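You operate a simulated robot arm through the tools that you are given. There is no shell and no other tool. Be economical: measure what you need, move in short steps, check, and stop when the job is done.

The job below is to be done with a simulated robot arm. You get a single attempt, and the scene is never put back.

JOB
Get the top of the tackle bench ready for work. At the end: the tension knob is turned to light; the teal reel (marked "LIGHT") is on the top of the tackle bench; the yellow practice plug is on the top of the tackle bench; whatever was shut is shut again. Leave all else as you found it, and nothing knocked over (what rides in a drawer may roll over).

It is judged by the outcome, as a careful person would: the job done as asked, and still so three seconds after it is handed in. It fails if anything else is knocked over, pushed out of place, dropped, spilled or broken.

ROBOT AND FRAMES
A 6-joint arm with a two-finger parallel gripper, fixed in place. Base frame: the origin is at the foot of the arm, x ahead of it, y to its left, z up. Lengths are in mm, angles in degrees, forces in N, time in s.
With the tool pointing down near the work surface it reaches from about 300 to 740 mm from the base axis. Its first joint turns from -66.0 to 66.0 degrees. Payload 2.45 kg.
Tool frame: the origin (TCP) lies between the finger pads and is the grasp point; the fingertips stand 24 mm ahead of it; z points along the fingers, y is the line along which they close. Largest opening 68 mm; finger width 17, thickness 10; the body of the gripper, 40 by 70 mm, starts 41 mm behind the TCP.
Orientation is that of the tool frame in the base frame, as a unit quaternion [w, x, y, z]. With the fingers straight down and closing along the base's y, the tool's x points along the base's -x, its y along +y and its z along -z.

CONTROLS
- The arm moves only by the tool jog_arm. Its argument "increments" is a list of rows, each a list of 3 entries, a list of its own where there are three numbers: the shift along the base's x, y, z in mm, then the turn, a rotation vector about the base's x, y, z in degrees, then the finger opening in mm, from 0 to 68. In form: [[[tx, ty, tz], [ax, ay, az], claw], ...]. A call has 1 to 12 rows; each row is the pose to reach, as a shift and turn from the pose commanded when the call began. Rows are played at 5 a second. More than 50 mm and 8.6 degrees between two rows, or a gripper value outside its range, and nothing of the call is played. A pose out of reach is approached as far as the arm can. The call stops where the force on the tool passes 40 N (or 10 N more than at its start, if that is more) or the arm is blocked; 0.2 s more then pass. The fingers move at their own pace (about 108 mm/s each) and stop on an object; they squeeze with about 32 N. The grip force told is the motor's: it shows also when the fingers shut on nothing. Time passes only in rows, and 0.2 s behind the last, so rows that repeat a pose let the fingers close. It gives the time, the measured TCP pose, the force on the tool (base axes), the opening and the grip force at its end, in the units of the frame above (readings bear some noise).
- Cameras (640 x 400 px; columns grow to the right, rows downward): "scene" is fixed at [159.8, 412.9, 1454.3]; the picture's right is [-0.80, -0.60, 0.00], its down [-0.39, 0.52, -0.76] and it looks along [0.45, -0.61, -0.65] (base axes); focal length 295 px, centre (320, 200). "wrist" rides on the gripper at [84, 11, -75] in the tool frame; the picture's right is [-0.13, 0.99, 0.00], its down [-0.60, -0.08, -0.79] and it looks along [-0.79, -0.10, 0.61] (tool axes); focal length 251 px, centre (320, 200). There is no depth. A picture from a camera that has moved, and an enlarged one, comes with that camera's place and axes in the base frame and with its lens.
- grab_frame(camera): a new picture of that camera. It takes no simulated time.
- close_up(camera, box): a new picture of the part [left, top, right, bottom] of that camera's present view, enlarged. It takes no simulated time.
- close_job(): hands the job in; it is judged then, once.

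Work in short steps. Places have to be worked out from the pictures, the camera data and where the tool is seen: move nearer, look again, correct. Check each grasp and each placing, and mend what went wrong. You have 120 turns and 76 pictures in all, those below and enlarged ones among them. Open the gripper and draw the arm clear of the work before you hand the job in, unless the task says otherwise; then end with one line.

The tools are called after "Emit:" as name(argument=value, ...) on one line, values as JSON. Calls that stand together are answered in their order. jog_arm: Moves the arm, as the interface text tells. Its arguments: {"type":"object","properties":{"increments":{"type":"array"}},"required":["increments"]} The other tools are called the same way: grab_frame (camera) takes a picture; close_up (camera, box) takes an enlarged picture of a part of a camera's view; close_job () hands the job in.

At the start:

```text
t: 0.0
ee_pos: [480.4, 151.4, 1238.5]
ee_rot: [0.0, 0.0, 1.0, 0.0]
force: [0.7, -0.3, 0.0]
grip_width: 68.0
grip_force: 0.0
```

scene: 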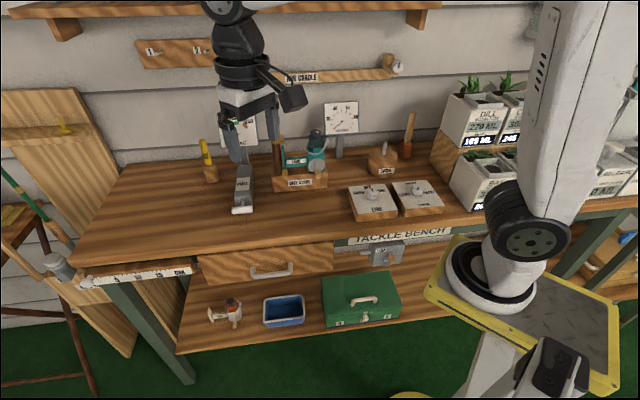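
wrist: 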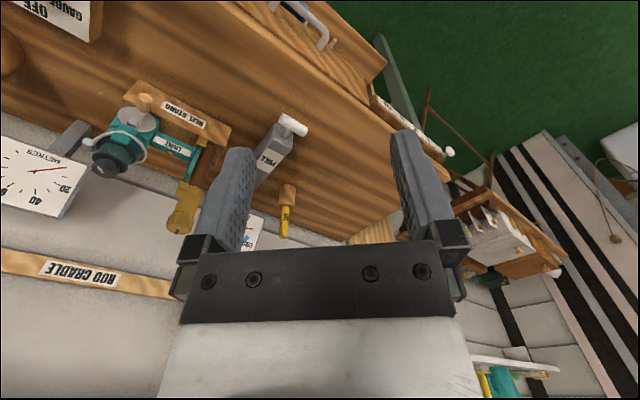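

I'll first take enlarged views of the bench to find the knob, reel and plug.

Emit:
close_up(camera="scene", box=[180, 90, 460, 265])

Emit:
close_up(camera="scene", box=[70, 215, 430, 375])

Emit:
close_up(camera="scene", box=[330, 215, 450, 290])

```text
2.29 times, centred on (320, 178) of scene
camera zoom: at [159.8, 412.9, 1454.3], right [-0.8, -0.6, 0.0], down [-0.39, 0.52, -0.76], along [0.45, -0.61, -0.65], focal length 674 px, centre (320, 251)
```

zoom: 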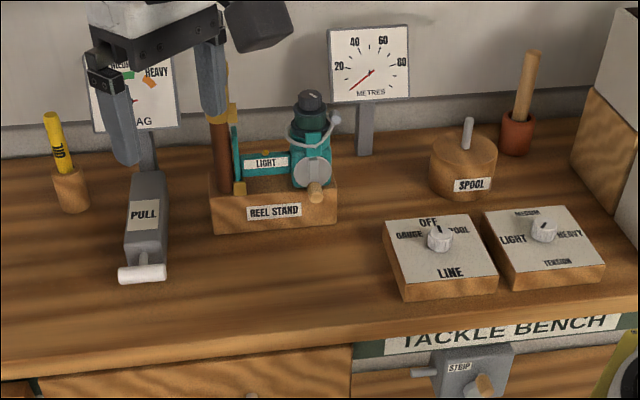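

```text
1.78 times, centred on (250, 295) of scene
camera zoom: at [159.8, 412.9, 1454.3], right [-0.8, -0.6, 0.0], down [-0.39, 0.52, -0.76], along [0.45, -0.61, -0.65], focal length 524 px, centre (444, 31)
```

zoom: 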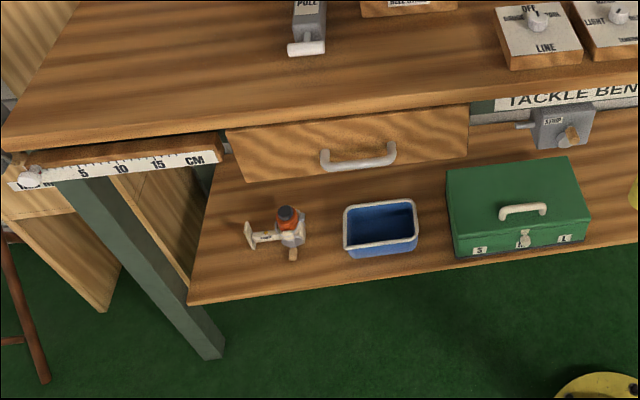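

```text
5.33 times, centred on (390, 252) of scene
camera zoom: at [159.8, 412.9, 1454.3], right [-0.8, -0.6, 0.0], down [-0.39, 0.52, -0.76], along [0.45, -0.61, -0.65], focal length 1573 px, centre (-53, -80)
```

zoom: 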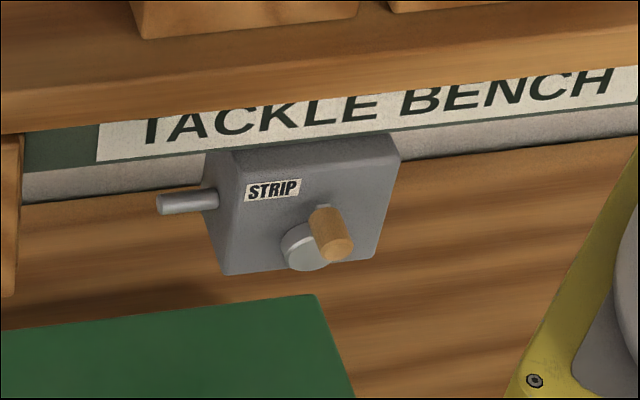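

The bench seems to stand at about 45° to the base axes, and I need its height. I'll take enlarged wrist views to triangulate it against the scene camera.

Emit:
close_up(camera="wrist", box=[0, 0, 320, 200])

Emit:
close_up(camera="scene", box=[260, 120, 340, 200])

Emit:
close_up(camera="scene", box=[335, 160, 455, 230])

```text
2.00 times, centred on (160, 100) of wrist
camera zoom: at [393.8, 162.7, 1312.7], right [0.13, 0.99, 0.0], down [0.6, -0.08, 0.79], along [0.79, -0.1, -0.61], focal length 503 px, centre (640, 400)
```

zoom: 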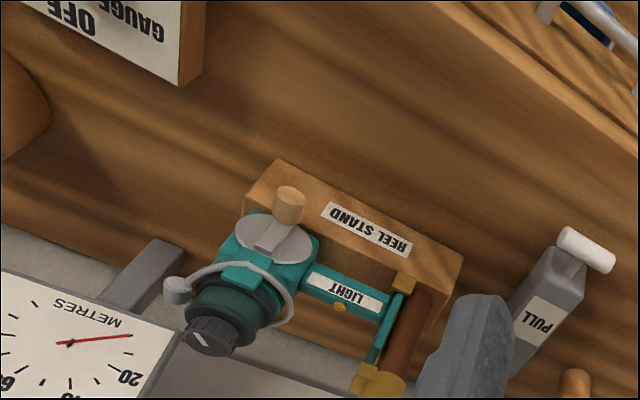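

```text
5.00 times, centred on (300, 160) of scene
camera zoom: at [159.8, 412.9, 1454.3], right [-0.8, -0.6, 0.0], down [-0.39, 0.52, -0.76], along [0.45, -0.61, -0.65], focal length 1475 px, centre (420, 400)
```

zoom: 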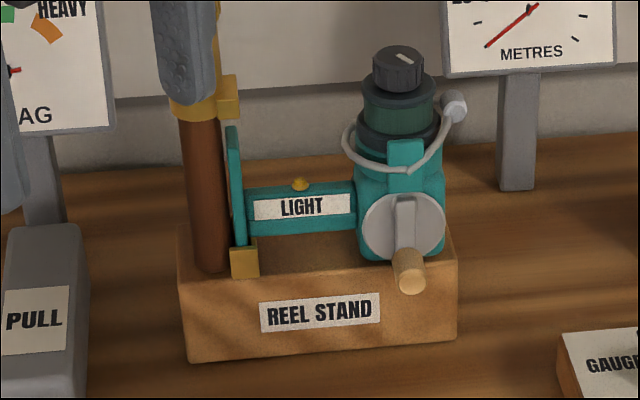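

```text
5.33 times, centred on (395, 195) of scene
camera zoom: at [159.8, 412.9, 1454.3], right [-0.8, -0.6, 0.0], down [-0.39, 0.52, -0.76], along [0.45, -0.61, -0.65], focal length 1573 px, centre (-80, 227)
```

zoom: 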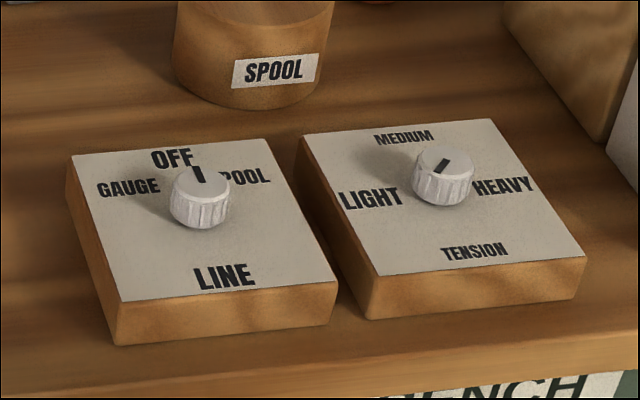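

The teal LIGHT reel sits in the reel stand. Next I'll check the item on the lower shelf and the other places the plug could be.

Emit:
close_up(camera="scene", box=[195, 280, 315, 340])

Emit:
close_up(camera="scene", box=[0, 0, 240, 150])

Emit:
close_up(camera="scene", box=[400, 60, 640, 260])

Emit:
close_up(camera="scene", box=[0, 150, 140, 400])

Emit:
close_up(camera="wrist", box=[370, 80, 640, 400])

```text
5.33 times, centred on (255, 310) of scene
camera zoom: at [159.8, 412.9, 1454.3], right [-0.8, -0.6, 0.0], down [-0.39, 0.52, -0.76], along [0.45, -0.61, -0.65], focal length 1573 px, centre (667, -387)
```

zoom: 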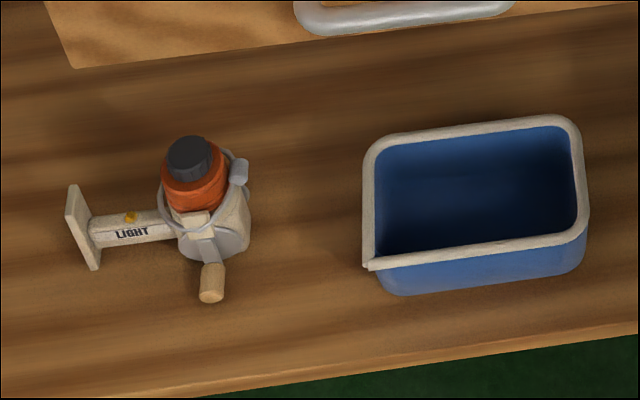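

```text
2.67 times, centred on (120, 75) of scene
camera zoom: at [159.8, 412.9, 1454.3], right [-0.8, -0.6, 0.0], down [-0.39, 0.52, -0.76], along [0.45, -0.61, -0.65], focal length 787 px, centre (853, 533)
```

zoom: 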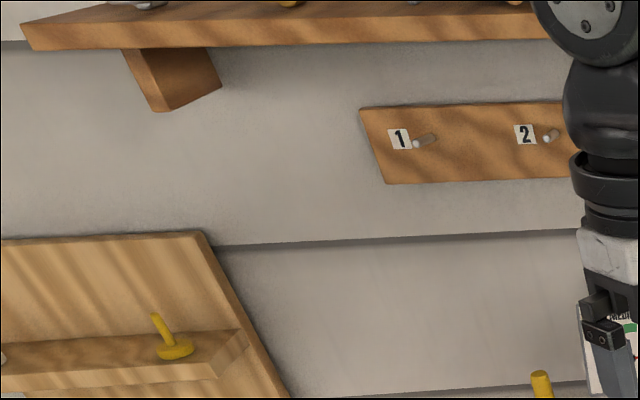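

```text
2.00 times, centred on (520, 160) of scene
camera zoom: at [159.8, 412.9, 1454.3], right [-0.8, -0.6, 0.0], down [-0.39, 0.52, -0.76], along [0.45, -0.61, -0.65], focal length 590 px, centre (-80, 280)
```

zoom: 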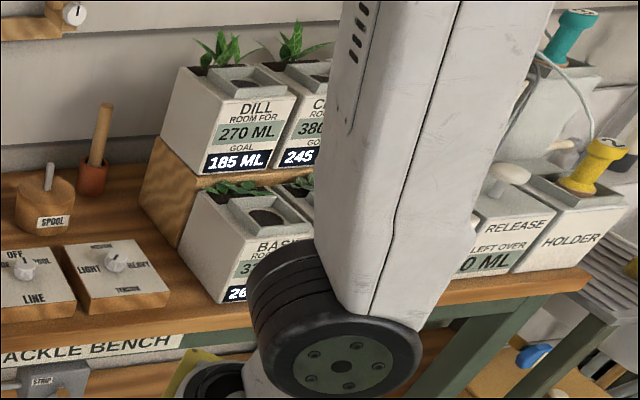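

```text
1.60 times, centred on (70, 275) of scene
camera zoom: at [159.8, 412.9, 1454.3], right [-0.8, -0.6, 0.0], down [-0.39, 0.52, -0.76], along [0.45, -0.61, -0.65], focal length 472 px, centre (720, 80)
```

zoom: 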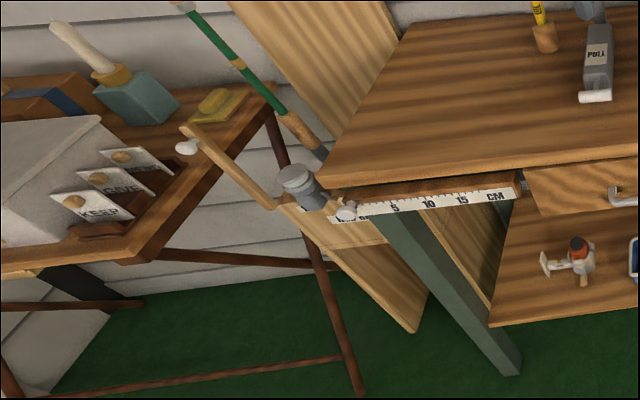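

```text
1.25 times, centred on (505, 240) of wrist
camera zoom: at [393.8, 162.7, 1312.7], right [0.13, 0.99, 0.0], down [0.6, -0.08, 0.79], along [0.79, -0.1, -0.61], focal length 314 px, centre (89, 150)
```

zoom: 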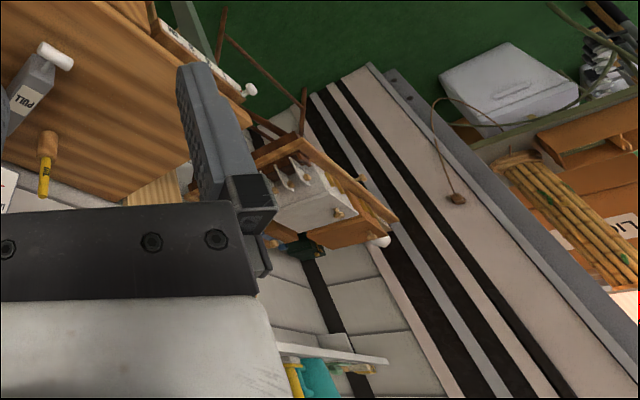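

The bench top works out at z≈870 and the tension knob at about (329,-301,915). I'll move to a view position near the tension pad, turning the tool to match the bench.

Emit:
jog_arm(increments=[[[-19, -42, -13], [0, 0, -4.5], 68], [[-38, -84, -27], [0, 0, -9], 68], [[-57, -126, -41], [0, 0, -13.5], 68], [[-76, -168, -55], [0, 0, -18], 68], [[-95, -210, -69], [0, 0, -22.5], 68], [[-114, -253, -83], [0, 0, -27], 68], [[-133, -295, -97], [0, 0, -31.5], 68], [[-152, -337, -110], [0, 0, -36], 68], [[-171, -379, -124], [0, 0, -40.5], 68], [[-190, -421, -138], [0, 0, -45], 68], [[-190, -421, -138], [0, 0, -45], 68]])

Emit:
grab_frame(camera="wrist")

Emit:
grab_frame(camera="scene")

```text
t: 2.4
ee_pos: [288.0, -270.3, 1101.1]
ee_rot: [0.0, 0.383, 0.924, 0.0]
force: [-0.3, -0.2, 0.0]
grip_width: 67.9
grip_force: 0.0
```

```text
62 pictures are left
camera wrist: at [235.7, -203.5, 1174.3], right [0.79, 0.61, 0.0], down [0.37, -0.48, 0.79], along [0.48, -0.63, -0.61], focal length 251 px, centre (320, 200)
```

wrist: 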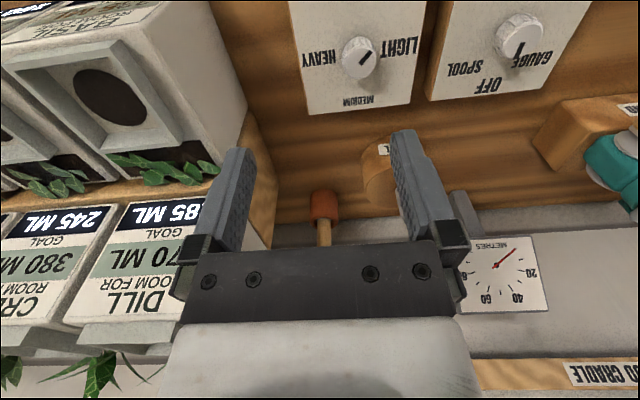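

```text
61 pictures are left
```

scene: 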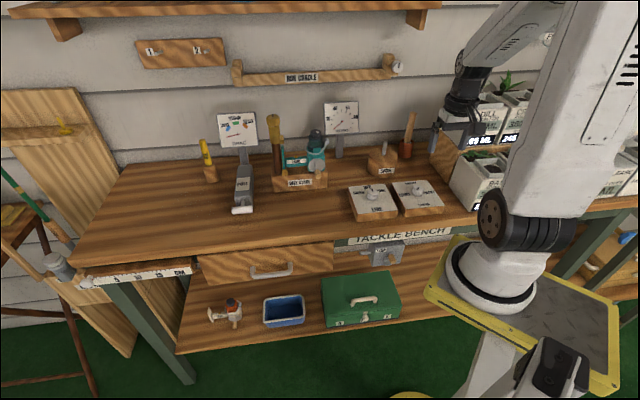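

Triangulation puts the tension knob at about (319,-259,947). I'll zoom in on its pointer.

Emit:
close_up(camera="wrist", box=[290, 0, 430, 115])

Emit:
close_up(camera="scene", box=[190, 90, 350, 220])

```text
3.48 times, centred on (360, 58) of wrist
camera zoom: at [235.7, -203.5, 1174.3], right [0.79, 0.61, 0.0], down [0.37, -0.48, 0.79], along [0.48, -0.63, -0.61], focal length 875 px, centre (181, 696)
```

zoom: 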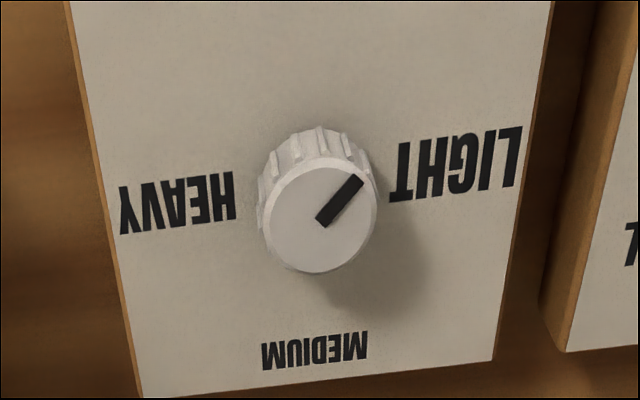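

```text
3.08 times, centred on (270, 155) of scene
camera zoom: at [159.8, 412.9, 1454.3], right [-0.8, -0.6, 0.0], down [-0.39, 0.52, -0.76], along [0.45, -0.61, -0.65], focal length 908 px, centre (474, 338)
```

zoom: 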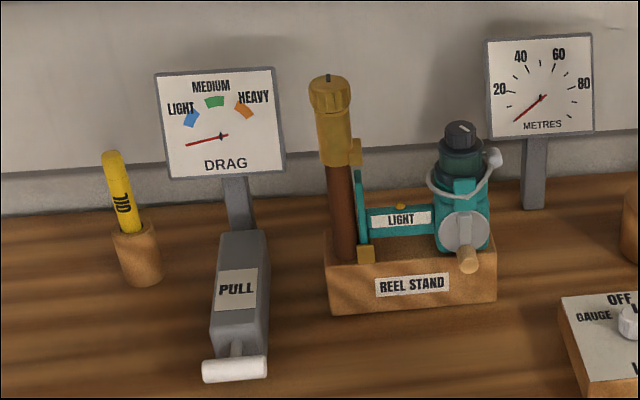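

The pointer is at a bearing of about 87° and LIGHT is at about 45.5°, so the knob needs roughly -41.5° about z. The knob top is at (321,-261,954) and the pad at 935. I'll move above it and take a look before descending.

Emit:
jog_arm(increments=[[[17, 5, -20], [0, 0, 0], 50], [[33, 10, -50], [0, 0, 0], 50], [[33, 10, -90], [0, 0, 0], 50], [[33, 10, -105], [0, 0, 0], 50], [[33, 10, -105], [0, 0, 0], 50]])

Emit:
close_up(camera="scene", box=[360, 120, 480, 220])

Emit:
grab_frame(camera="wrist")

```text
t: 3.6
ee_pos: [322.2, -259.8, 994.6]
ee_rot: [0.001, 0.382, 0.924, 0.0]
force: [-1.0, -0.3, -0.5]
grip_width: 50.0
grip_force: 0.0
```

```text
4.00 times, centred on (420, 170) of scene
camera zoom: at [159.8, 412.9, 1454.3], right [-0.8, -0.6, 0.0], down [-0.39, 0.52, -0.76], along [0.45, -0.61, -0.65], focal length 1180 px, centre (-80, 320)
```

zoom: 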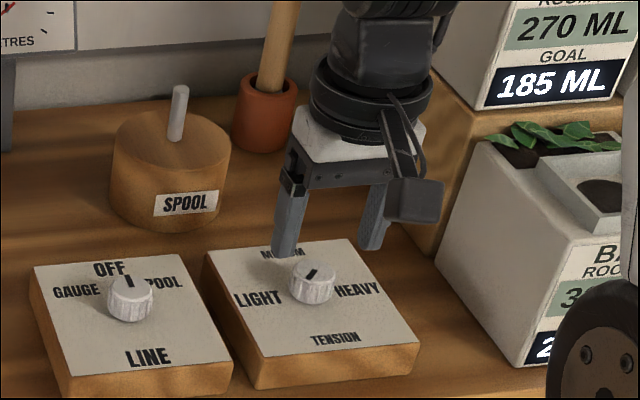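

```text
57 pictures are left
camera wrist: at [269.7, -192.8, 1068.8], right [0.79, 0.61, 0.0], down [0.37, -0.48, 0.79], along [0.48, -0.63, -0.61], focal length 251 px, centre (320, 200)
```

wrist: 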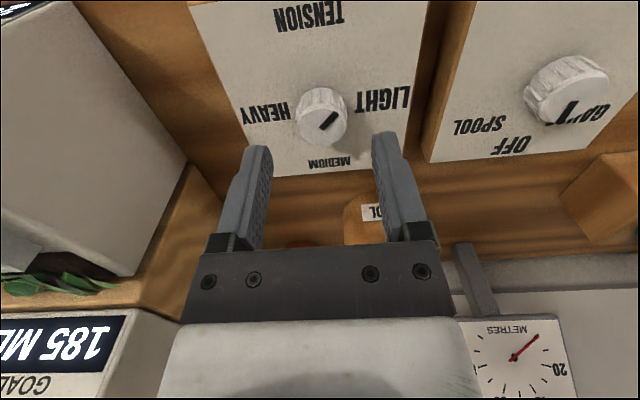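

The fingers are centred over the knob. I'll descend and grip it.

Emit:
jog_arm(increments=[[[0, 1, -12], [0, 0, 0], 50], [[0, 1, -24], [0, 0, 0], 50], [[0, 1, -31], [0, 0, 0], 50], [[0, 1, -31], [0, 0, 0], 20], [[0, 1, -31], [0, 0, 0], 20], [[0, 1, -31], [0, 0, 0], 20]])

Emit:
grab_frame(camera="wrist")

```text
t: 5.0
ee_pos: [321.4, -257.7, 964.5]
ee_rot: [-0.001, 0.383, 0.924, 0.001]
force: [-8.8, -5.8, 0.4]
grip_width: 26.8
grip_force: 41.7
```

```text
56 pictures are left
camera wrist: at [268.9, -191.3, 1038.7], right [0.79, 0.61, 0.0], down [0.37, -0.48, 0.79], along [0.48, -0.63, -0.61], focal length 251 px, centre (320, 200)
```

wrist: 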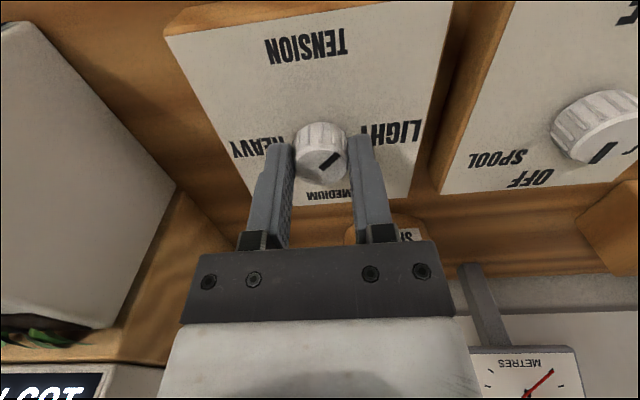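

The knob is held, 26.8 mm wide. I'll turn it -41.5° about z.

Emit:
jog_arm(increments=[[[-1, -1, 0], [0, 0, -6], 20], [[-1, -1, 0], [0, 0, -12], 20], [[-1, -1, 0], [0, 0, -18], 20], [[-1, -1, 0], [0, 0, -24], 20], [[-1, -1, 0], [0, 0, -30], 20], [[-1, -1, 0], [0, 0, -36], 20], [[-1, -1, 0], [0, 0, -42], 20], [[-1, -1, 0], [0, 0, -42], 20]])

Emit:
close_up(camera="scene", box=[360, 140, 480, 220])

```text
t: 6.0
ee_pos: [323.7, -259.0, 965.4]
ee_rot: [0.0, 0.55, 0.835, 0.001]
force: [8.8, 8.1, -1.9]
grip_width: 26.6
grip_force: 41.8
stopped in row 4: the force on the tool passed its limit (the readings are from after the stop); the commanded pose is now the measured one
```

```text
5.00 times, centred on (420, 180) of scene
camera zoom: at [160.0, 413.1, 1454.2], right [-0.8, -0.6, 0.0], down [-0.39, 0.52, -0.76], along [0.45, -0.61, -0.65], focal length 1475 px, centre (-180, 300)
```

zoom: 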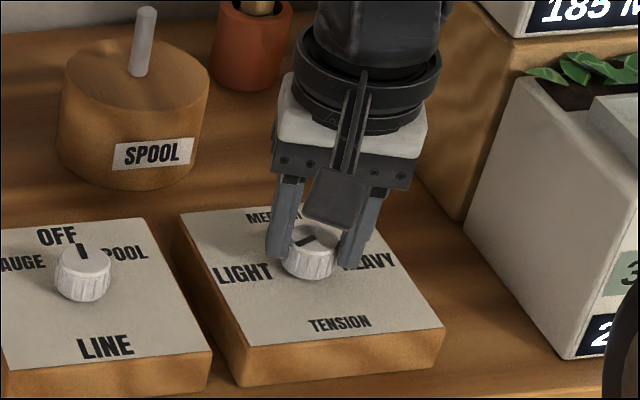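

It turned about 22° before the lateral force tripped the stop, probably because the grip was off centre. I'll release and look.

Emit:
jog_arm(increments=[[[0, 0, 0], [0, 0, 0], 46], [[0, 0, 0], [0, 0, 0], 46], [[0, 0, 30], [0, 0, 0], 46], [[0, 0, 30], [0, 0, 0], 46]])

Emit:
close_up(camera="wrist", box=[200, 20, 480, 195])

Emit:
close_up(camera="scene", box=[380, 160, 460, 210])

```text
t: 7.0
ee_pos: [322.9, -258.2, 994.5]
ee_rot: [0.0, 0.552, 0.834, 0.001]
force: [0.3, 0.4, 0.1]
grip_width: 46.0
grip_force: 0.1
```

```text
2.29 times, centred on (340, 108) of wrist
camera zoom: at [298.5, -176.6, 1068.9], right [0.96, 0.27, 0.0], down [0.16, -0.59, 0.79], along [0.22, -0.76, -0.61], focal length 575 px, centre (274, 411)
```

zoom: 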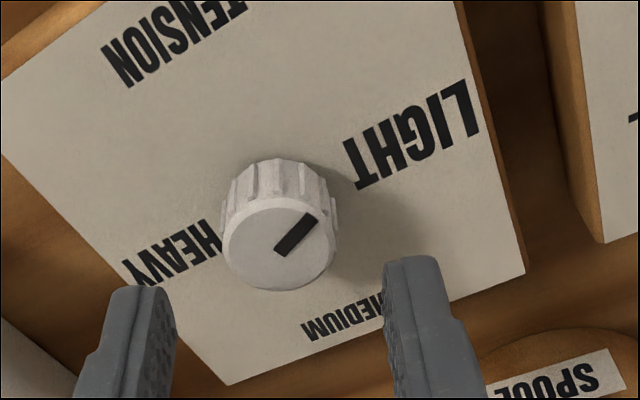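

```text
8.00 times, centred on (420, 185) of scene
camera zoom: at [159.8, 412.9, 1454.3], right [-0.8, -0.6, 0.0], down [-0.39, 0.52, -0.76], along [0.45, -0.61, -0.65], focal length 2360 px, centre (-480, 320)
```

zoom: 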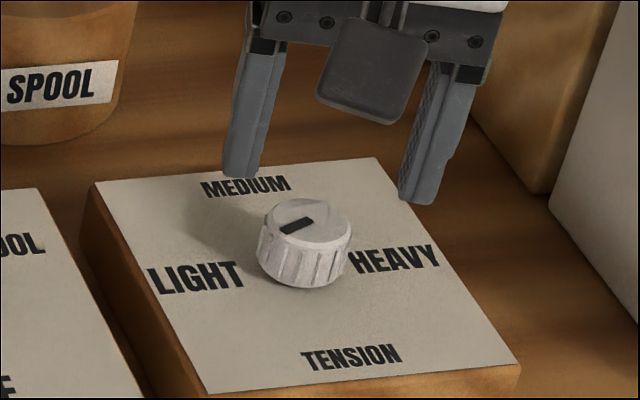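

Now the pointer is at a bearing of about 66°, so about 20.5° remains. I'll regrip centred and check the side force.

Emit:
jog_arm(increments=[[[0.5, 0.7, -15], [0, 0, 0], 46], [[0.5, 0.7, -29], [0, 0, 0], 46], [[0.5, 0.7, -29], [0, 0, 0], 22], [[0.5, 0.7, -29], [0, 0, 0], 22], [[0.5, 0.7, -29], [0, 0, 0], 22]])

```text
t: 8.2
ee_pos: [323.1, -258.2, 966.6]
ee_rot: [0.0, 0.551, 0.835, 0.001]
force: [-5.4, -0.7, 4.4]
grip_width: 26.9
grip_force: 41.8
```

Side force is small, so I'll turn it in smaller steps.

Emit:
jog_arm(increments=[[[0, 0, 0], [0, 0, -3], 22], [[0, 0, 0], [0, 0, -6], 22], [[0, 0, 0], [0, 0, -9], 22], [[0, 0, 0], [0, 0, -12], 22], [[0, 0, 0], [0, 0, -15], 22], [[0, 0, 0], [0, 0, -18], 22], [[0, 0, 0], [0, 0, -20.5], 22], [[0, 0, 0], [0, 0, -20.5], 22]])

```text
t: 10.0
ee_pos: [325.2, -256.6, 966.2]
ee_rot: [0.0, 0.691, 0.723, 0.001]
force: [33.9, 15.0, -14.7]
grip_width: 26.9
grip_force: 41.6
```

Emit:
jog_arm(increments=[[[0, 0, 0], [0, 0, 0], 46], [[0, 0, 0], [0, 0, 0], 46], [[0, 0, 30], [0, 0, 0], 46], [[0, 0, 60], [0, 0, 0], 46], [[0, 0, 60], [0, 0, 0], 46]])

Emit:
close_up(camera="wrist", box=[200, 0, 480, 175])

Emit:
close_up(camera="scene", box=[380, 160, 460, 210])

```text
t: 11.2
ee_pos: [322.9, -258.4, 1026.6]
ee_rot: [0.0, 0.691, 0.723, 0.001]
force: [0.2, 0.6, 0.8]
grip_width: 45.8
grip_force: 0.1
```

```text
2.29 times, centred on (340, 88) of wrist
camera zoom: at [328.5, -173.7, 1100.2], right [1.0, -0.08, 0.0], down [-0.05, -0.61, 0.79], along [-0.07, -0.79, -0.61], focal length 575 px, centre (274, 457)
```

zoom: 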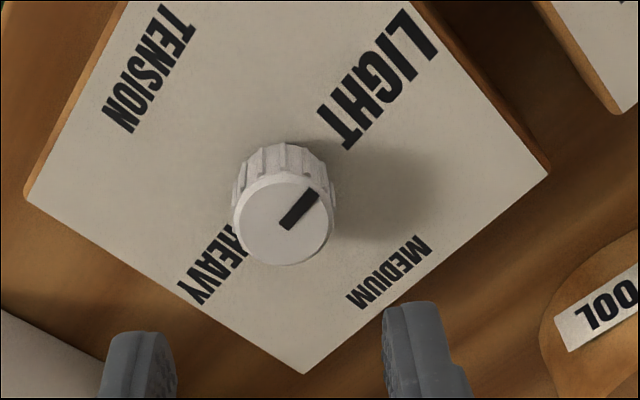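

```text
8.00 times, centred on (420, 185) of scene
camera zoom: at [159.7, 412.9, 1454.3], right [-0.8, -0.6, 0.0], down [-0.39, 0.52, -0.76], along [0.45, -0.61, -0.65], focal length 2360 px, centre (-480, 320)
```

zoom: 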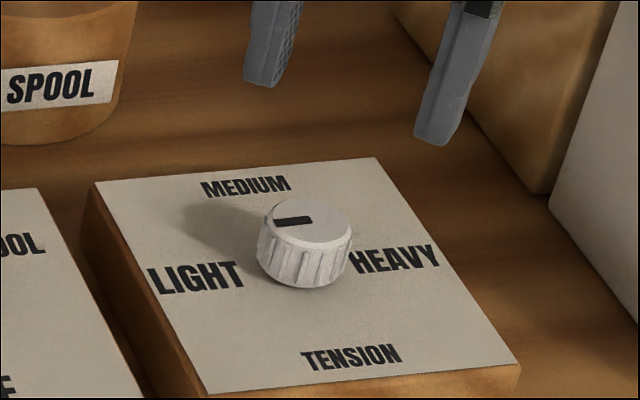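

The pointer now lines up with LIGHT (bearing about 46°). Next I'll go and inspect the reel on its stand from in front.

Emit:
jog_arm(increments=[[[0, 0, 40], [0, 0, 4], 68], [[33, 28, 70], [0, 0, 11], 68], [[66, 56, 94], [0, 0, 18], 68], [[99, 84, 94], [0, 0, 25], 68], [[132, 112, 94], [0, 0, 32], 68], [[165, 140, 94], [0, 0, 38], 68], [[198, 168, 94], [0, 0, 42.5], 68], [[198, 168, 94], [0, 0, 42.5], 68]])

Emit:
grab_frame(camera="wrist")

```text
refused: row 2 steps farther than a row can; nothing moved
```

```text
50 pictures are left
camera wrist: at [328.5, -173.7, 1100.2], right [1.0, -0.08, 0.0], down [-0.05, -0.61, 0.79], along [-0.07, -0.79, -0.61], focal length 251 px, centre (320, 200)
```

wrist: 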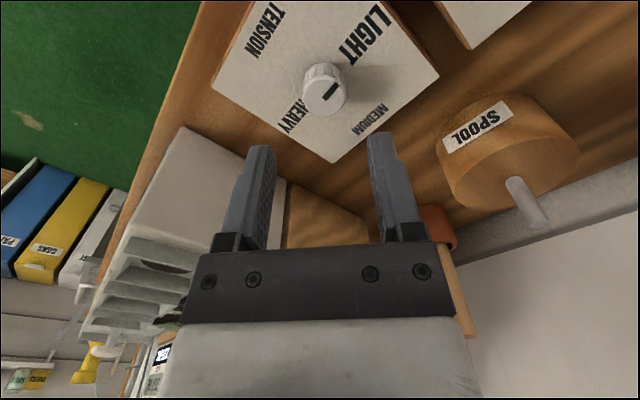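

A row was too long, so I'll use smaller steps and look only after the move.

Emit:
jog_arm(increments=[[[0, 0, 40], [0, 0, 4], 68], [[20, 17, 70], [0, 0, 10], 68], [[45, 38, 94], [0, 0, 16], 68], [[80, 67, 94], [0, 0, 23], 68], [[113, 96, 94], [0, 0, 30], 68], [[146, 124, 94], [0, 0, 36], 68], [[175, 148, 94], [0, 0, 40], 68], [[198, 168, 94], [0, 0, 42.5], 68], [[198, 168, 94], [0, 0, 42.5], 68]])

```text
t: 13.2
ee_pos: [521.4, -89.3, 1119.5]
ee_rot: [0.0, 0.381, 0.925, 0.0]
force: [-0.1, 0.2, 0.7]
grip_width: 67.8
grip_force: 0.1
```

Emit:
grab_frame(camera="wrist")

Emit:
close_up(camera="wrist", box=[220, 60, 440, 200])

```text
49 pictures are left
camera wrist: at [468.2, -22.1, 1193.2], right [0.79, 0.61, 0.0], down [0.37, -0.48, 0.79], along [0.49, -0.63, -0.61], focal length 251 px, centre (320, 200)
```

wrist: 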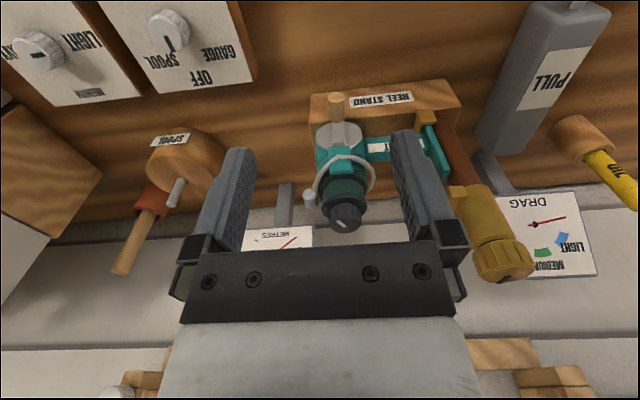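

```text
2.86 times, centred on (330, 130) of wrist
camera zoom: at [468.2, -22.1, 1193.2], right [0.79, 0.61, 0.0], down [0.37, -0.48, 0.79], along [0.49, -0.63, -0.61], focal length 718 px, centre (291, 400)
```

zoom: 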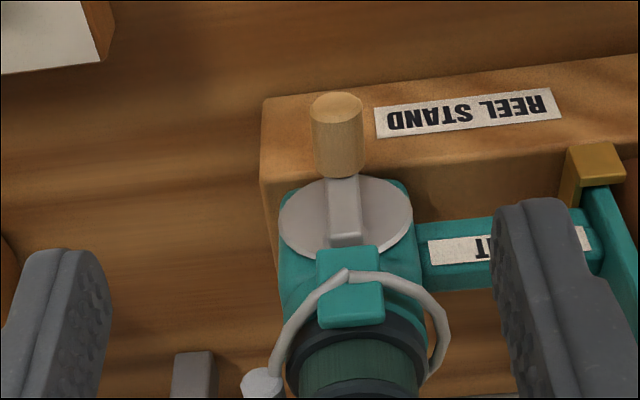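

The stem label works out at about (622,-103,1007) and the reel top at about z=1092. Before touching the reel I need to see how its foot is held, and whether that knurled gold cap is a clamp.

Emit:
close_up(camera="wrist", box=[400, 80, 560, 300])

Emit:
close_up(camera="scene", box=[255, 105, 335, 195])

```text
1.82 times, centred on (480, 190) of wrist
camera zoom: at [468.2, -22.1, 1193.2], right [0.79, 0.61, 0.0], down [0.37, -0.48, 0.79], along [0.49, -0.63, -0.61], focal length 457 px, centre (29, 218)
```

zoom: 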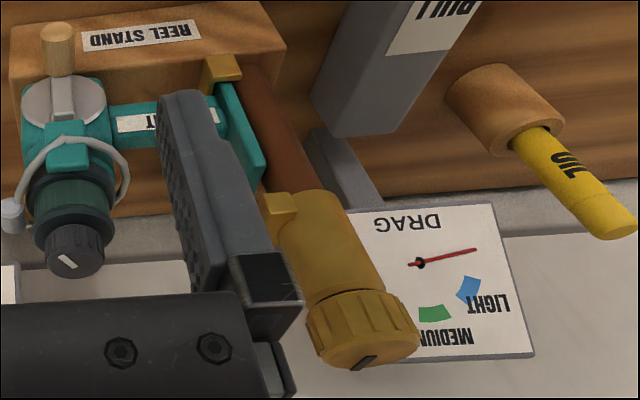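

```text
4.44 times, centred on (295, 150) of scene
camera zoom: at [159.8, 412.9, 1454.3], right [-0.8, -0.6, 0.0], down [-0.39, 0.52, -0.76], along [0.45, -0.61, -0.65], focal length 1311 px, centre (431, 422)
```

zoom: 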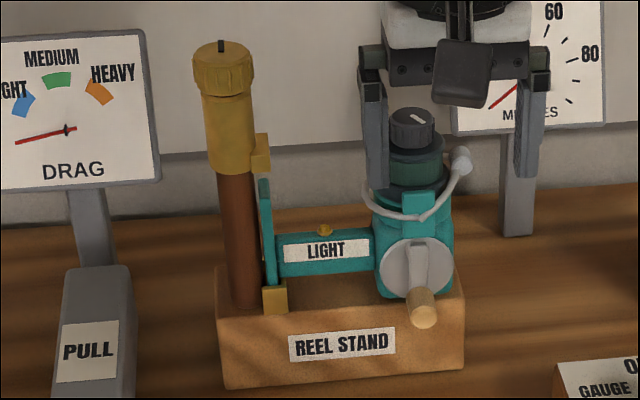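

I'll look closer at the gap between the foot and the two gold hoods.

Emit:
close_up(camera="scene", box=[290, 128, 326, 180])

Emit:
close_up(camera="scene", box=[262, 125, 302, 185])

```text
7.69 times, centred on (308, 154) of scene
camera zoom: at [159.8, 412.9, 1454.3], right [-0.8, -0.6, 0.0], down [-0.39, 0.52, -0.76], along [0.45, -0.61, -0.65], focal length 2269 px, centre (412, 554)
```

zoom: 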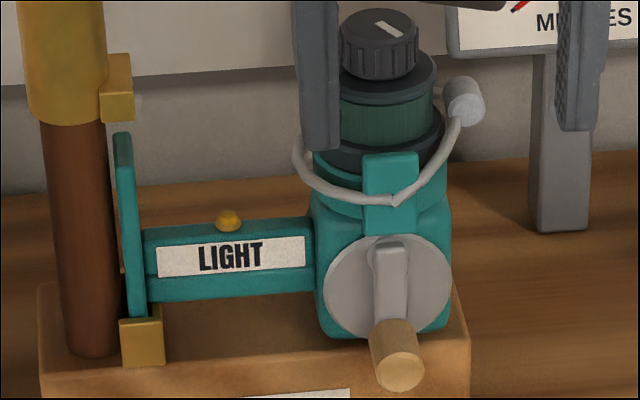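

```text
6.67 times, centred on (282, 155) of scene
camera zoom: at [159.8, 412.9, 1454.3], right [-0.8, -0.6, 0.0], down [-0.39, 0.52, -0.76], along [0.45, -0.61, -0.65], focal length 1967 px, centre (573, 500)
```

zoom: 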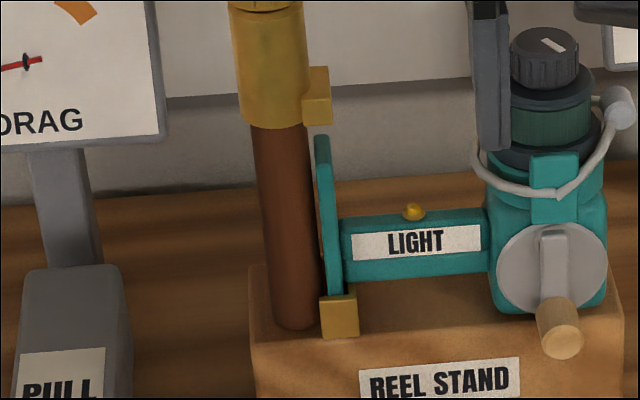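

The upper hood stands clear of the foot, so the reel is only resting there. I'll grip the spool from above, fingers closing front-to-back, with the camera on the side away from the post. First I'll move above it.

Emit:
jog_arm(increments=[[[0, 0, 30], [0, 0, 0], 68], [[0, 0, 62], [0, 0, 8], 68], [[10, -8, 62], [0, 0, 16], 68], [[20, -16, 62], [0, 0, 24], 68], [[30, -24, 62], [0, 0, 32], 68], [[40, -32, 62], [0, 0, 40], 68], [[50, -40, 62], [0, 0, 48], 68], [[61, -50, 62], [0, 0, 56], 68], [[61, -50, 62], [0, 0, 64], 68], [[61, -50, 62], [0, 0, 72], 68], [[61, -50, 62], [0, 0, 80], 68], [[61, -50, 62], [0, 0, 88], 68]])

Emit:
grab_frame(camera="wrist")

Emit:
close_up(camera="scene", box=[240, 60, 380, 200])

```text
t: 15.8
ee_pos: [582.0, -139.3, 1182.6]
ee_rot: [0.0, -0.369, 0.929, 0.001]
force: [-1.1, 0.7, 0.5]
grip_width: 67.8
grip_force: 0.1
```

```text
43 pictures are left
camera wrist: at [512.4, -189.5, 1255.9], right [-0.59, 0.81, 0.0], down [0.49, 0.36, 0.79], along [0.64, 0.47, -0.61], focal length 251 px, centre (320, 200)
```

wrist: 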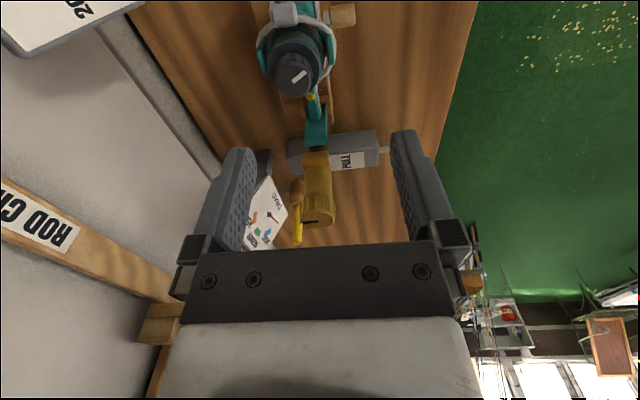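

```text
2.86 times, centred on (310, 130) of scene
camera zoom: at [159.8, 412.9, 1454.3], right [-0.8, -0.6, 0.0], down [-0.39, 0.52, -0.76], along [0.45, -0.61, -0.65], focal length 843 px, centre (349, 400)
```

zoom: 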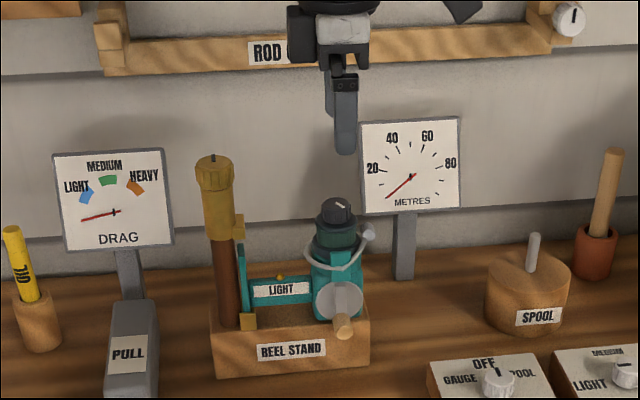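

The new wrist view gives a better fix: the cap top is at (593,-152,1080). I'll correct, partly descend and check.

Emit:
jog_arm(increments=[[[6, -7, 0], [0, 0, 1], 68], [[12, -13, -20], [0, 0, 1.7], 68], [[12, -13, -50], [0, 0, 1.7], 68], [[12, -13, -62], [0, 0, 1.7], 68], [[12, -13, -62], [0, 0, 1.7], 68]])

Emit:
grab_frame(camera="wrist")

Emit:
close_up(camera="scene", box=[260, 90, 360, 190])

```text
t: 17.0
ee_pos: [593.8, -152.1, 1120.8]
ee_rot: [0.0, -0.381, 0.925, 0.0]
force: [-0.6, -0.4, 0.7]
grip_width: 68.5
grip_force: 0.2
```

```text
41 pictures are left
camera wrist: at [525.8, -204.3, 1193.8], right [-0.61, 0.79, 0.0], down [0.48, 0.37, 0.79], along [0.63, 0.48, -0.61], focal length 251 px, centre (320, 200)
```

wrist: 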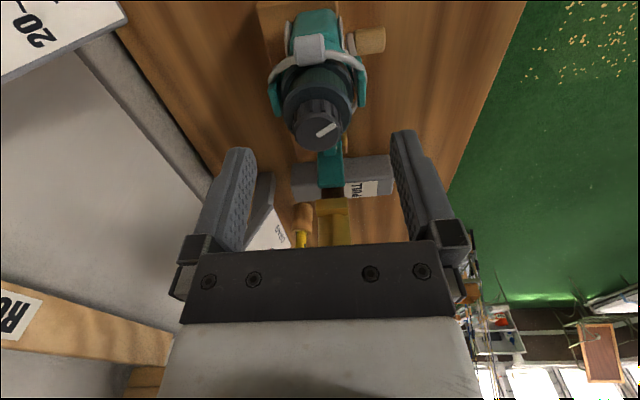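

```text
4.00 times, centred on (310, 140) of scene
camera zoom: at [159.8, 412.9, 1454.3], right [-0.8, -0.6, 0.0], down [-0.39, 0.52, -0.76], along [0.45, -0.61, -0.65], focal length 1180 px, centre (360, 440)
```

zoom: 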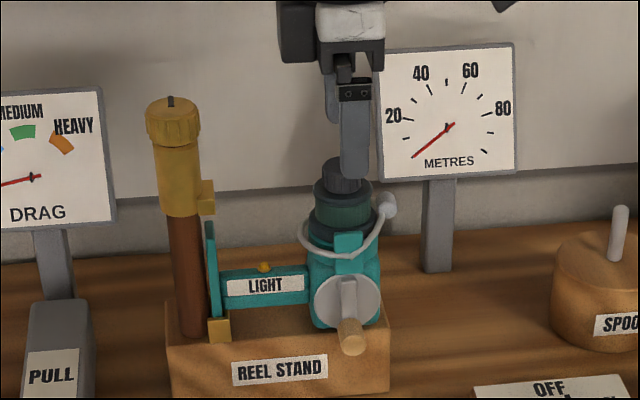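

It's centred over the spool. I'll descend to put the fingers around it, not gripping yet.

Emit:
jog_arm(increments=[[[0, 0, -20], [0, 0, 0], 68], [[0, 0, -35], [0, 0, 0], 68], [[0, 0, -48], [0, 0, 0], 68], [[0, 0, -57], [0, 0, 0], 68], [[0, 0, -57], [0, 0, 0], 68]])

Emit:
grab_frame(camera="wrist")

Emit:
close_up(camera="scene", box=[260, 90, 360, 190])

```text
t: 18.2
ee_pos: [594.7, -152.8, 1062.6]
ee_rot: [0.0, -0.381, 0.925, 0.001]
force: [0.0, -0.1, -0.2]
grip_width: 68.0
grip_force: 0.1
```

```text
39 pictures are left
camera wrist: at [525.8, -204.3, 1136.6], right [-0.61, 0.79, 0.0], down [0.48, 0.37, 0.79], along [0.63, 0.48, -0.61], focal length 251 px, centre (320, 200)
```

wrist: 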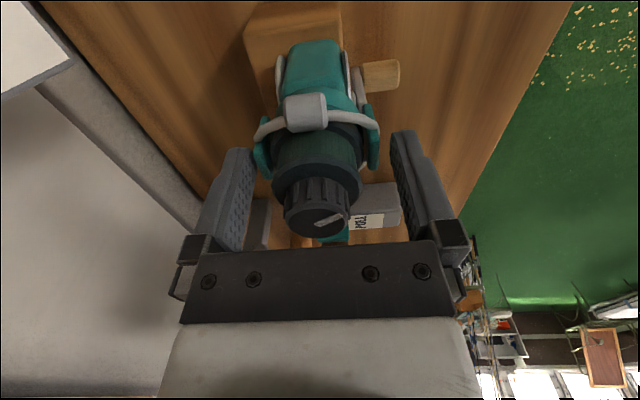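

```text
4.00 times, centred on (310, 140) of scene
camera zoom: at [159.8, 412.9, 1454.3], right [-0.8, -0.6, 0.0], down [-0.39, 0.52, -0.76], along [0.45, -0.61, -0.65], focal length 1180 px, centre (360, 440)
```

zoom: 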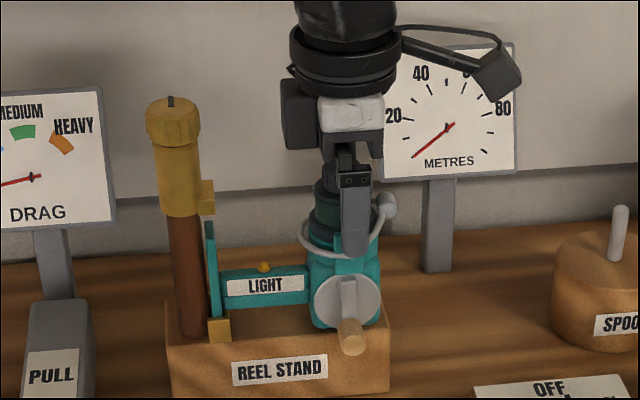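

There are teal bail ears front and back just below the spool. I'll raise 7 mm so the fingertips close above them, then grip.

Emit:
jog_arm(increments=[[[0, 0, 7], [0, 0, 0], 68], [[0, 0, 7], [0, 0, 0], 45], [[0, 0, 7], [0, 0, 0], 20], [[0, 0, 7], [0, 0, 0], 20], [[0, 0, 7], [0, 0, 0], 20]])

Emit:
grab_frame(camera="wrist")

Emit:
close_up(camera="scene", box=[280, 110, 340, 180])

```text
t: 19.4
ee_pos: [594.5, -152.9, 1069.0]
ee_rot: [0.0, -0.381, 0.925, 0.002]
force: [0.2, -0.5, -0.7]
grip_width: 46.6
grip_force: 32.2
```

```text
37 pictures are left
camera wrist: at [525.7, -204.4, 1143.6], right [-0.61, 0.79, 0.0], down [0.49, 0.37, 0.79], along [0.63, 0.48, -0.61], focal length 251 px, centre (320, 200)
```

wrist: 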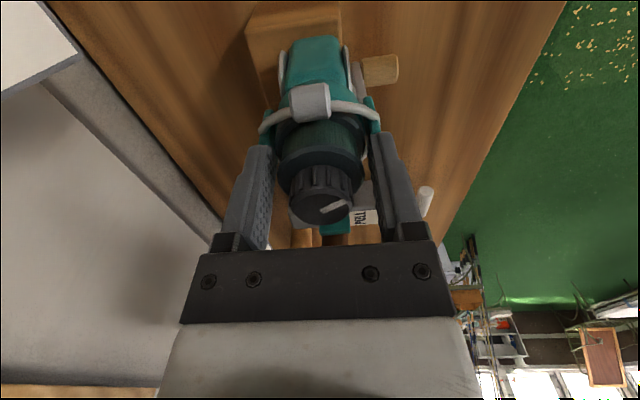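

```text
5.71 times, centred on (310, 145) of scene
camera zoom: at [159.8, 412.9, 1454.3], right [-0.8, -0.6, 0.0], down [-0.39, 0.52, -0.76], along [0.45, -0.61, -0.65], focal length 1686 px, centre (377, 514)
```

zoom: 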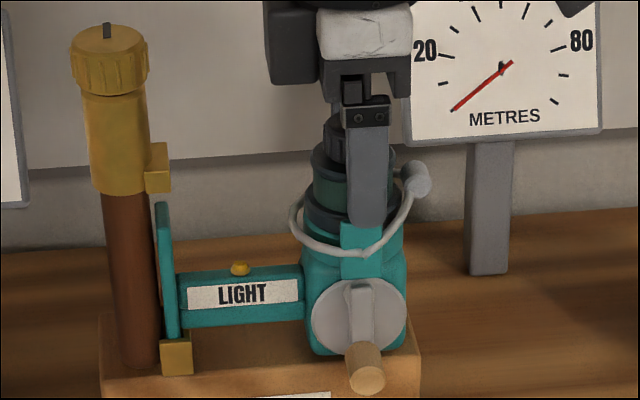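

The grip is firm at 46.6 mm and balanced. I'll lift 2 mm and draw the reel to the right, away from the post, watching the forces.

Emit:
jog_arm(increments=[[[0, 0, 1], [0, 0, 0], 20], [[0, 0, 2], [0, 0, 0], 20], [[-1.5, -1.5, 2], [0, 0, 0], 20], [[-3, -3, 2], [0, 0, 0], 20], [[-4, -4, 2], [0, 0, 0], 20]])

Emit:
close_up(camera="scene", box=[280, 110, 340, 180])

```text
t: 20.6
ee_pos: [590.4, -155.2, 1071.4]
ee_rot: [0.001, -0.381, 0.925, 0.0]
force: [13.8, 9.5, -9.4]
grip_width: 46.5
grip_force: 32.1
```

```text
5.71 times, centred on (310, 145) of scene
camera zoom: at [160.3, 413.2, 1454.2], right [-0.8, -0.6, 0.0], down [-0.39, 0.52, -0.76], along [0.45, -0.61, -0.65], focal length 1686 px, centre (377, 514)
```

zoom: 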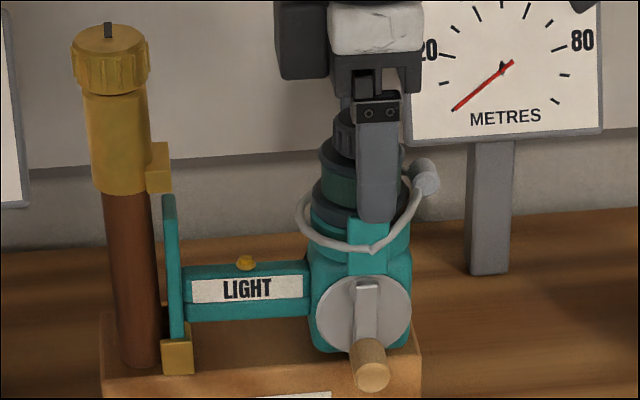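

The reel shifted about 4 mm and then the lower hood's lip held it. The foot top is almost clear of the upper hood, so I'll tip the reel's top about 3.5° away from the post, pivoting at the foot.

Emit:
jog_arm(increments=[[[-1.4, -1.4, -1.7], [0.82, -0.81, 0], 20], [[-2.8, -2.8, -3.4], [1.65, -1.62, 0], 20], [[-4.2, -4.1, -5], [2.5, -2.45, 0], 20], [[-4.2, -4.1, -5], [2.5, -2.45, 0], 20]])

Emit:
close_up(camera="scene", box=[280, 110, 340, 180])

```text
t: 21.6
ee_pos: [588.1, -160.5, 1070.2]
ee_rot: [0.031, -0.38, 0.924, 0.011]
force: [3.0, 15.3, 31.9]
grip_width: 47.0
grip_force: 32.0
```

```text
5.71 times, centred on (310, 145) of scene
camera zoom: at [159.2, 413.5, 1454.2], right [-0.8, -0.6, 0.0], down [-0.39, 0.52, -0.76], along [0.45, -0.61, -0.65], focal length 1686 px, centre (377, 514)
```

zoom: 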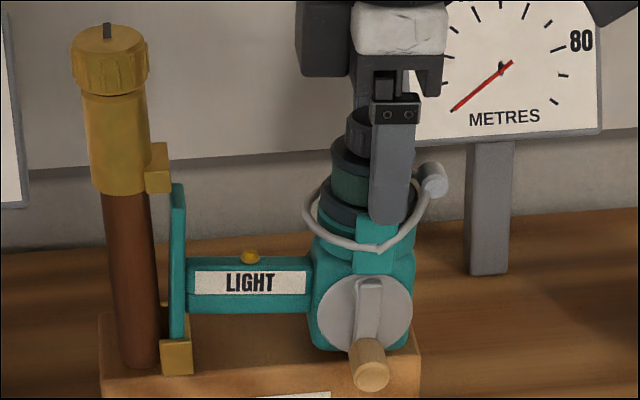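

The foot top is now beside the upper hood rather than under it. I'll lift straight up with a slight drift to the right.

Emit:
jog_arm(increments=[[[0, 0, 3], [0, 0, 0], 20], [[-0.5, -0.5, 6], [0, 0, 0], 20], [[-1, -1, 10], [0, 0, 0], 20], [[-1.5, -1.5, 14], [0, 0, 0], 20], [[-2, -2, 18], [0, 0, 0], 20]])

Emit:
close_up(camera="scene", box=[280, 110, 340, 180])

```text
t: 22.8
ee_pos: [583.2, -161.9, 1085.3]
ee_rot: [0.027, -0.381, 0.924, 0.013]
force: [0.8, -0.3, -3.2]
grip_width: 46.1
grip_force: 32.1
```

```text
5.71 times, centred on (310, 145) of scene
camera zoom: at [159.8, 412.9, 1454.3], right [-0.8, -0.6, 0.0], down [-0.39, 0.52, -0.76], along [0.45, -0.61, -0.65], focal length 1686 px, centre (377, 514)
```

zoom: 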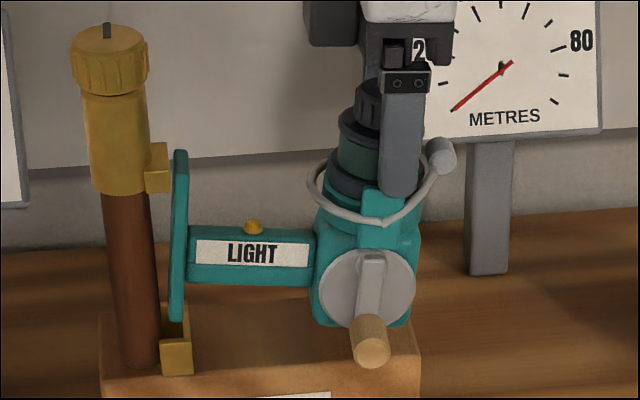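

The reel is free, with the load about 3 N. I'll lift clear of the hood's lip and then move right.

Emit:
jog_arm(increments=[[[0, 0, 8], [0, 0, 0], 20], [[0, 0, 18], [0, 0, 0], 20], [[-3, -3, 26], [0, 0, 0], 20], [[-10, -10, 32], [0, 0, 0], 20], [[-20, -20, 40], [0, 0, 0], 20], [[-30, -30, 50], [0, 0, 0], 20], [[-30, -30, 50], [-2.5, 2.45, 0], 20]])

Emit:
grab_frame(camera="scene")

```text
t: 24.4
ee_pos: [554.4, -192.2, 1134.6]
ee_rot: [-0.001, -0.381, 0.925, 0.0]
force: [0.4, 0.0, -2.4]
grip_width: 46.2
grip_force: 31.8
```

```text
32 pictures are left
```

scene: 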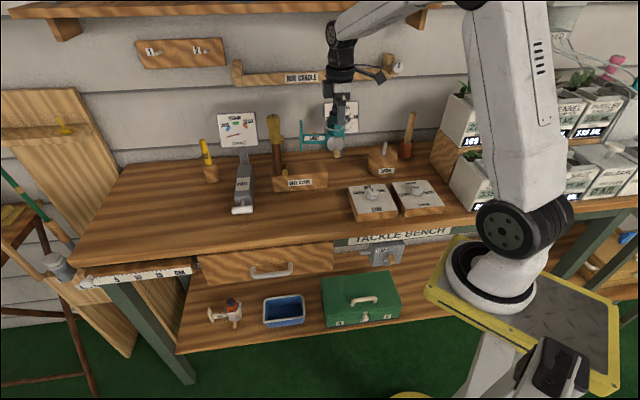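

The reel is held upright. I'll carry it over the clear bench area in front of the stand, to about (544,-49).

Emit:
jog_arm(increments=[[[-20, 20, 0], [0, 0, 0], 20], [[-35, 55, 0], [0, 0, 0], 20], [[-35, 90, 0], [0, 0, 0], 20], [[-25, 120, 0], [0, 0, 0], 20], [[-10, 142, 0], [0, 0, 0], 20], [[-10, 142, -30], [0, 0, 0], 20], [[-10, 142, -45], [0, 0, 0], 20], [[-10, 142, -45], [0, 0, 0], 20]])

Emit:
close_up(camera="scene", box=[220, 120, 380, 250])

Emit:
grab_frame(camera="wrist")

```text
t: 26.2
ee_pos: [545.0, -50.5, 1089.4]
ee_rot: [0.0, -0.381, 0.925, 0.001]
force: [0.1, -0.6, -3.1]
grip_width: 46.2
grip_force: 32.0
```

```text
3.08 times, centred on (300, 185) of scene
camera zoom: at [159.8, 412.9, 1454.3], right [-0.8, -0.6, 0.0], down [-0.39, 0.52, -0.76], along [0.45, -0.61, -0.65], focal length 908 px, centre (382, 246)
```

zoom: 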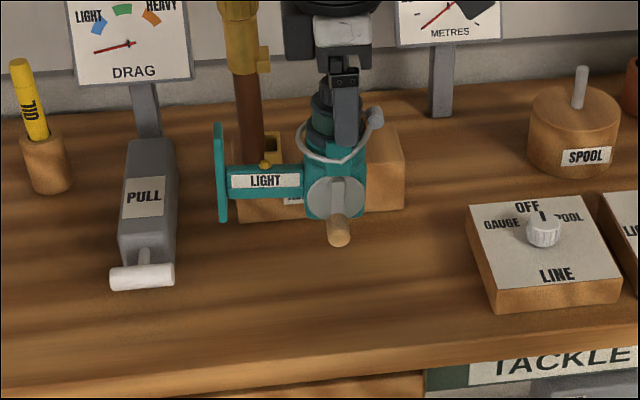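

```text
30 pictures are left
camera wrist: at [476.0, -101.8, 1163.4], right [-0.61, 0.79, 0.0], down [0.49, 0.37, 0.79], along [0.63, 0.48, -0.61], focal length 251 px, centre (320, 200)
```

wrist: 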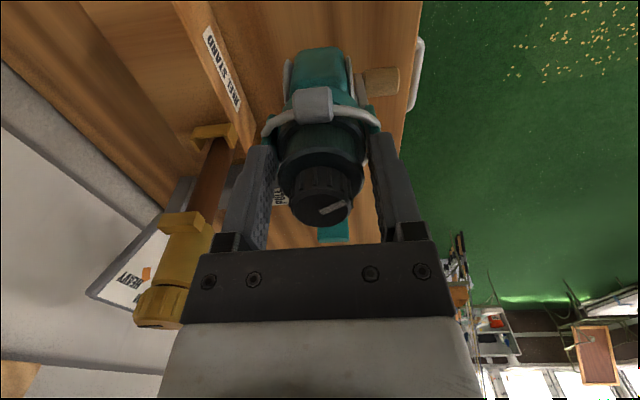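

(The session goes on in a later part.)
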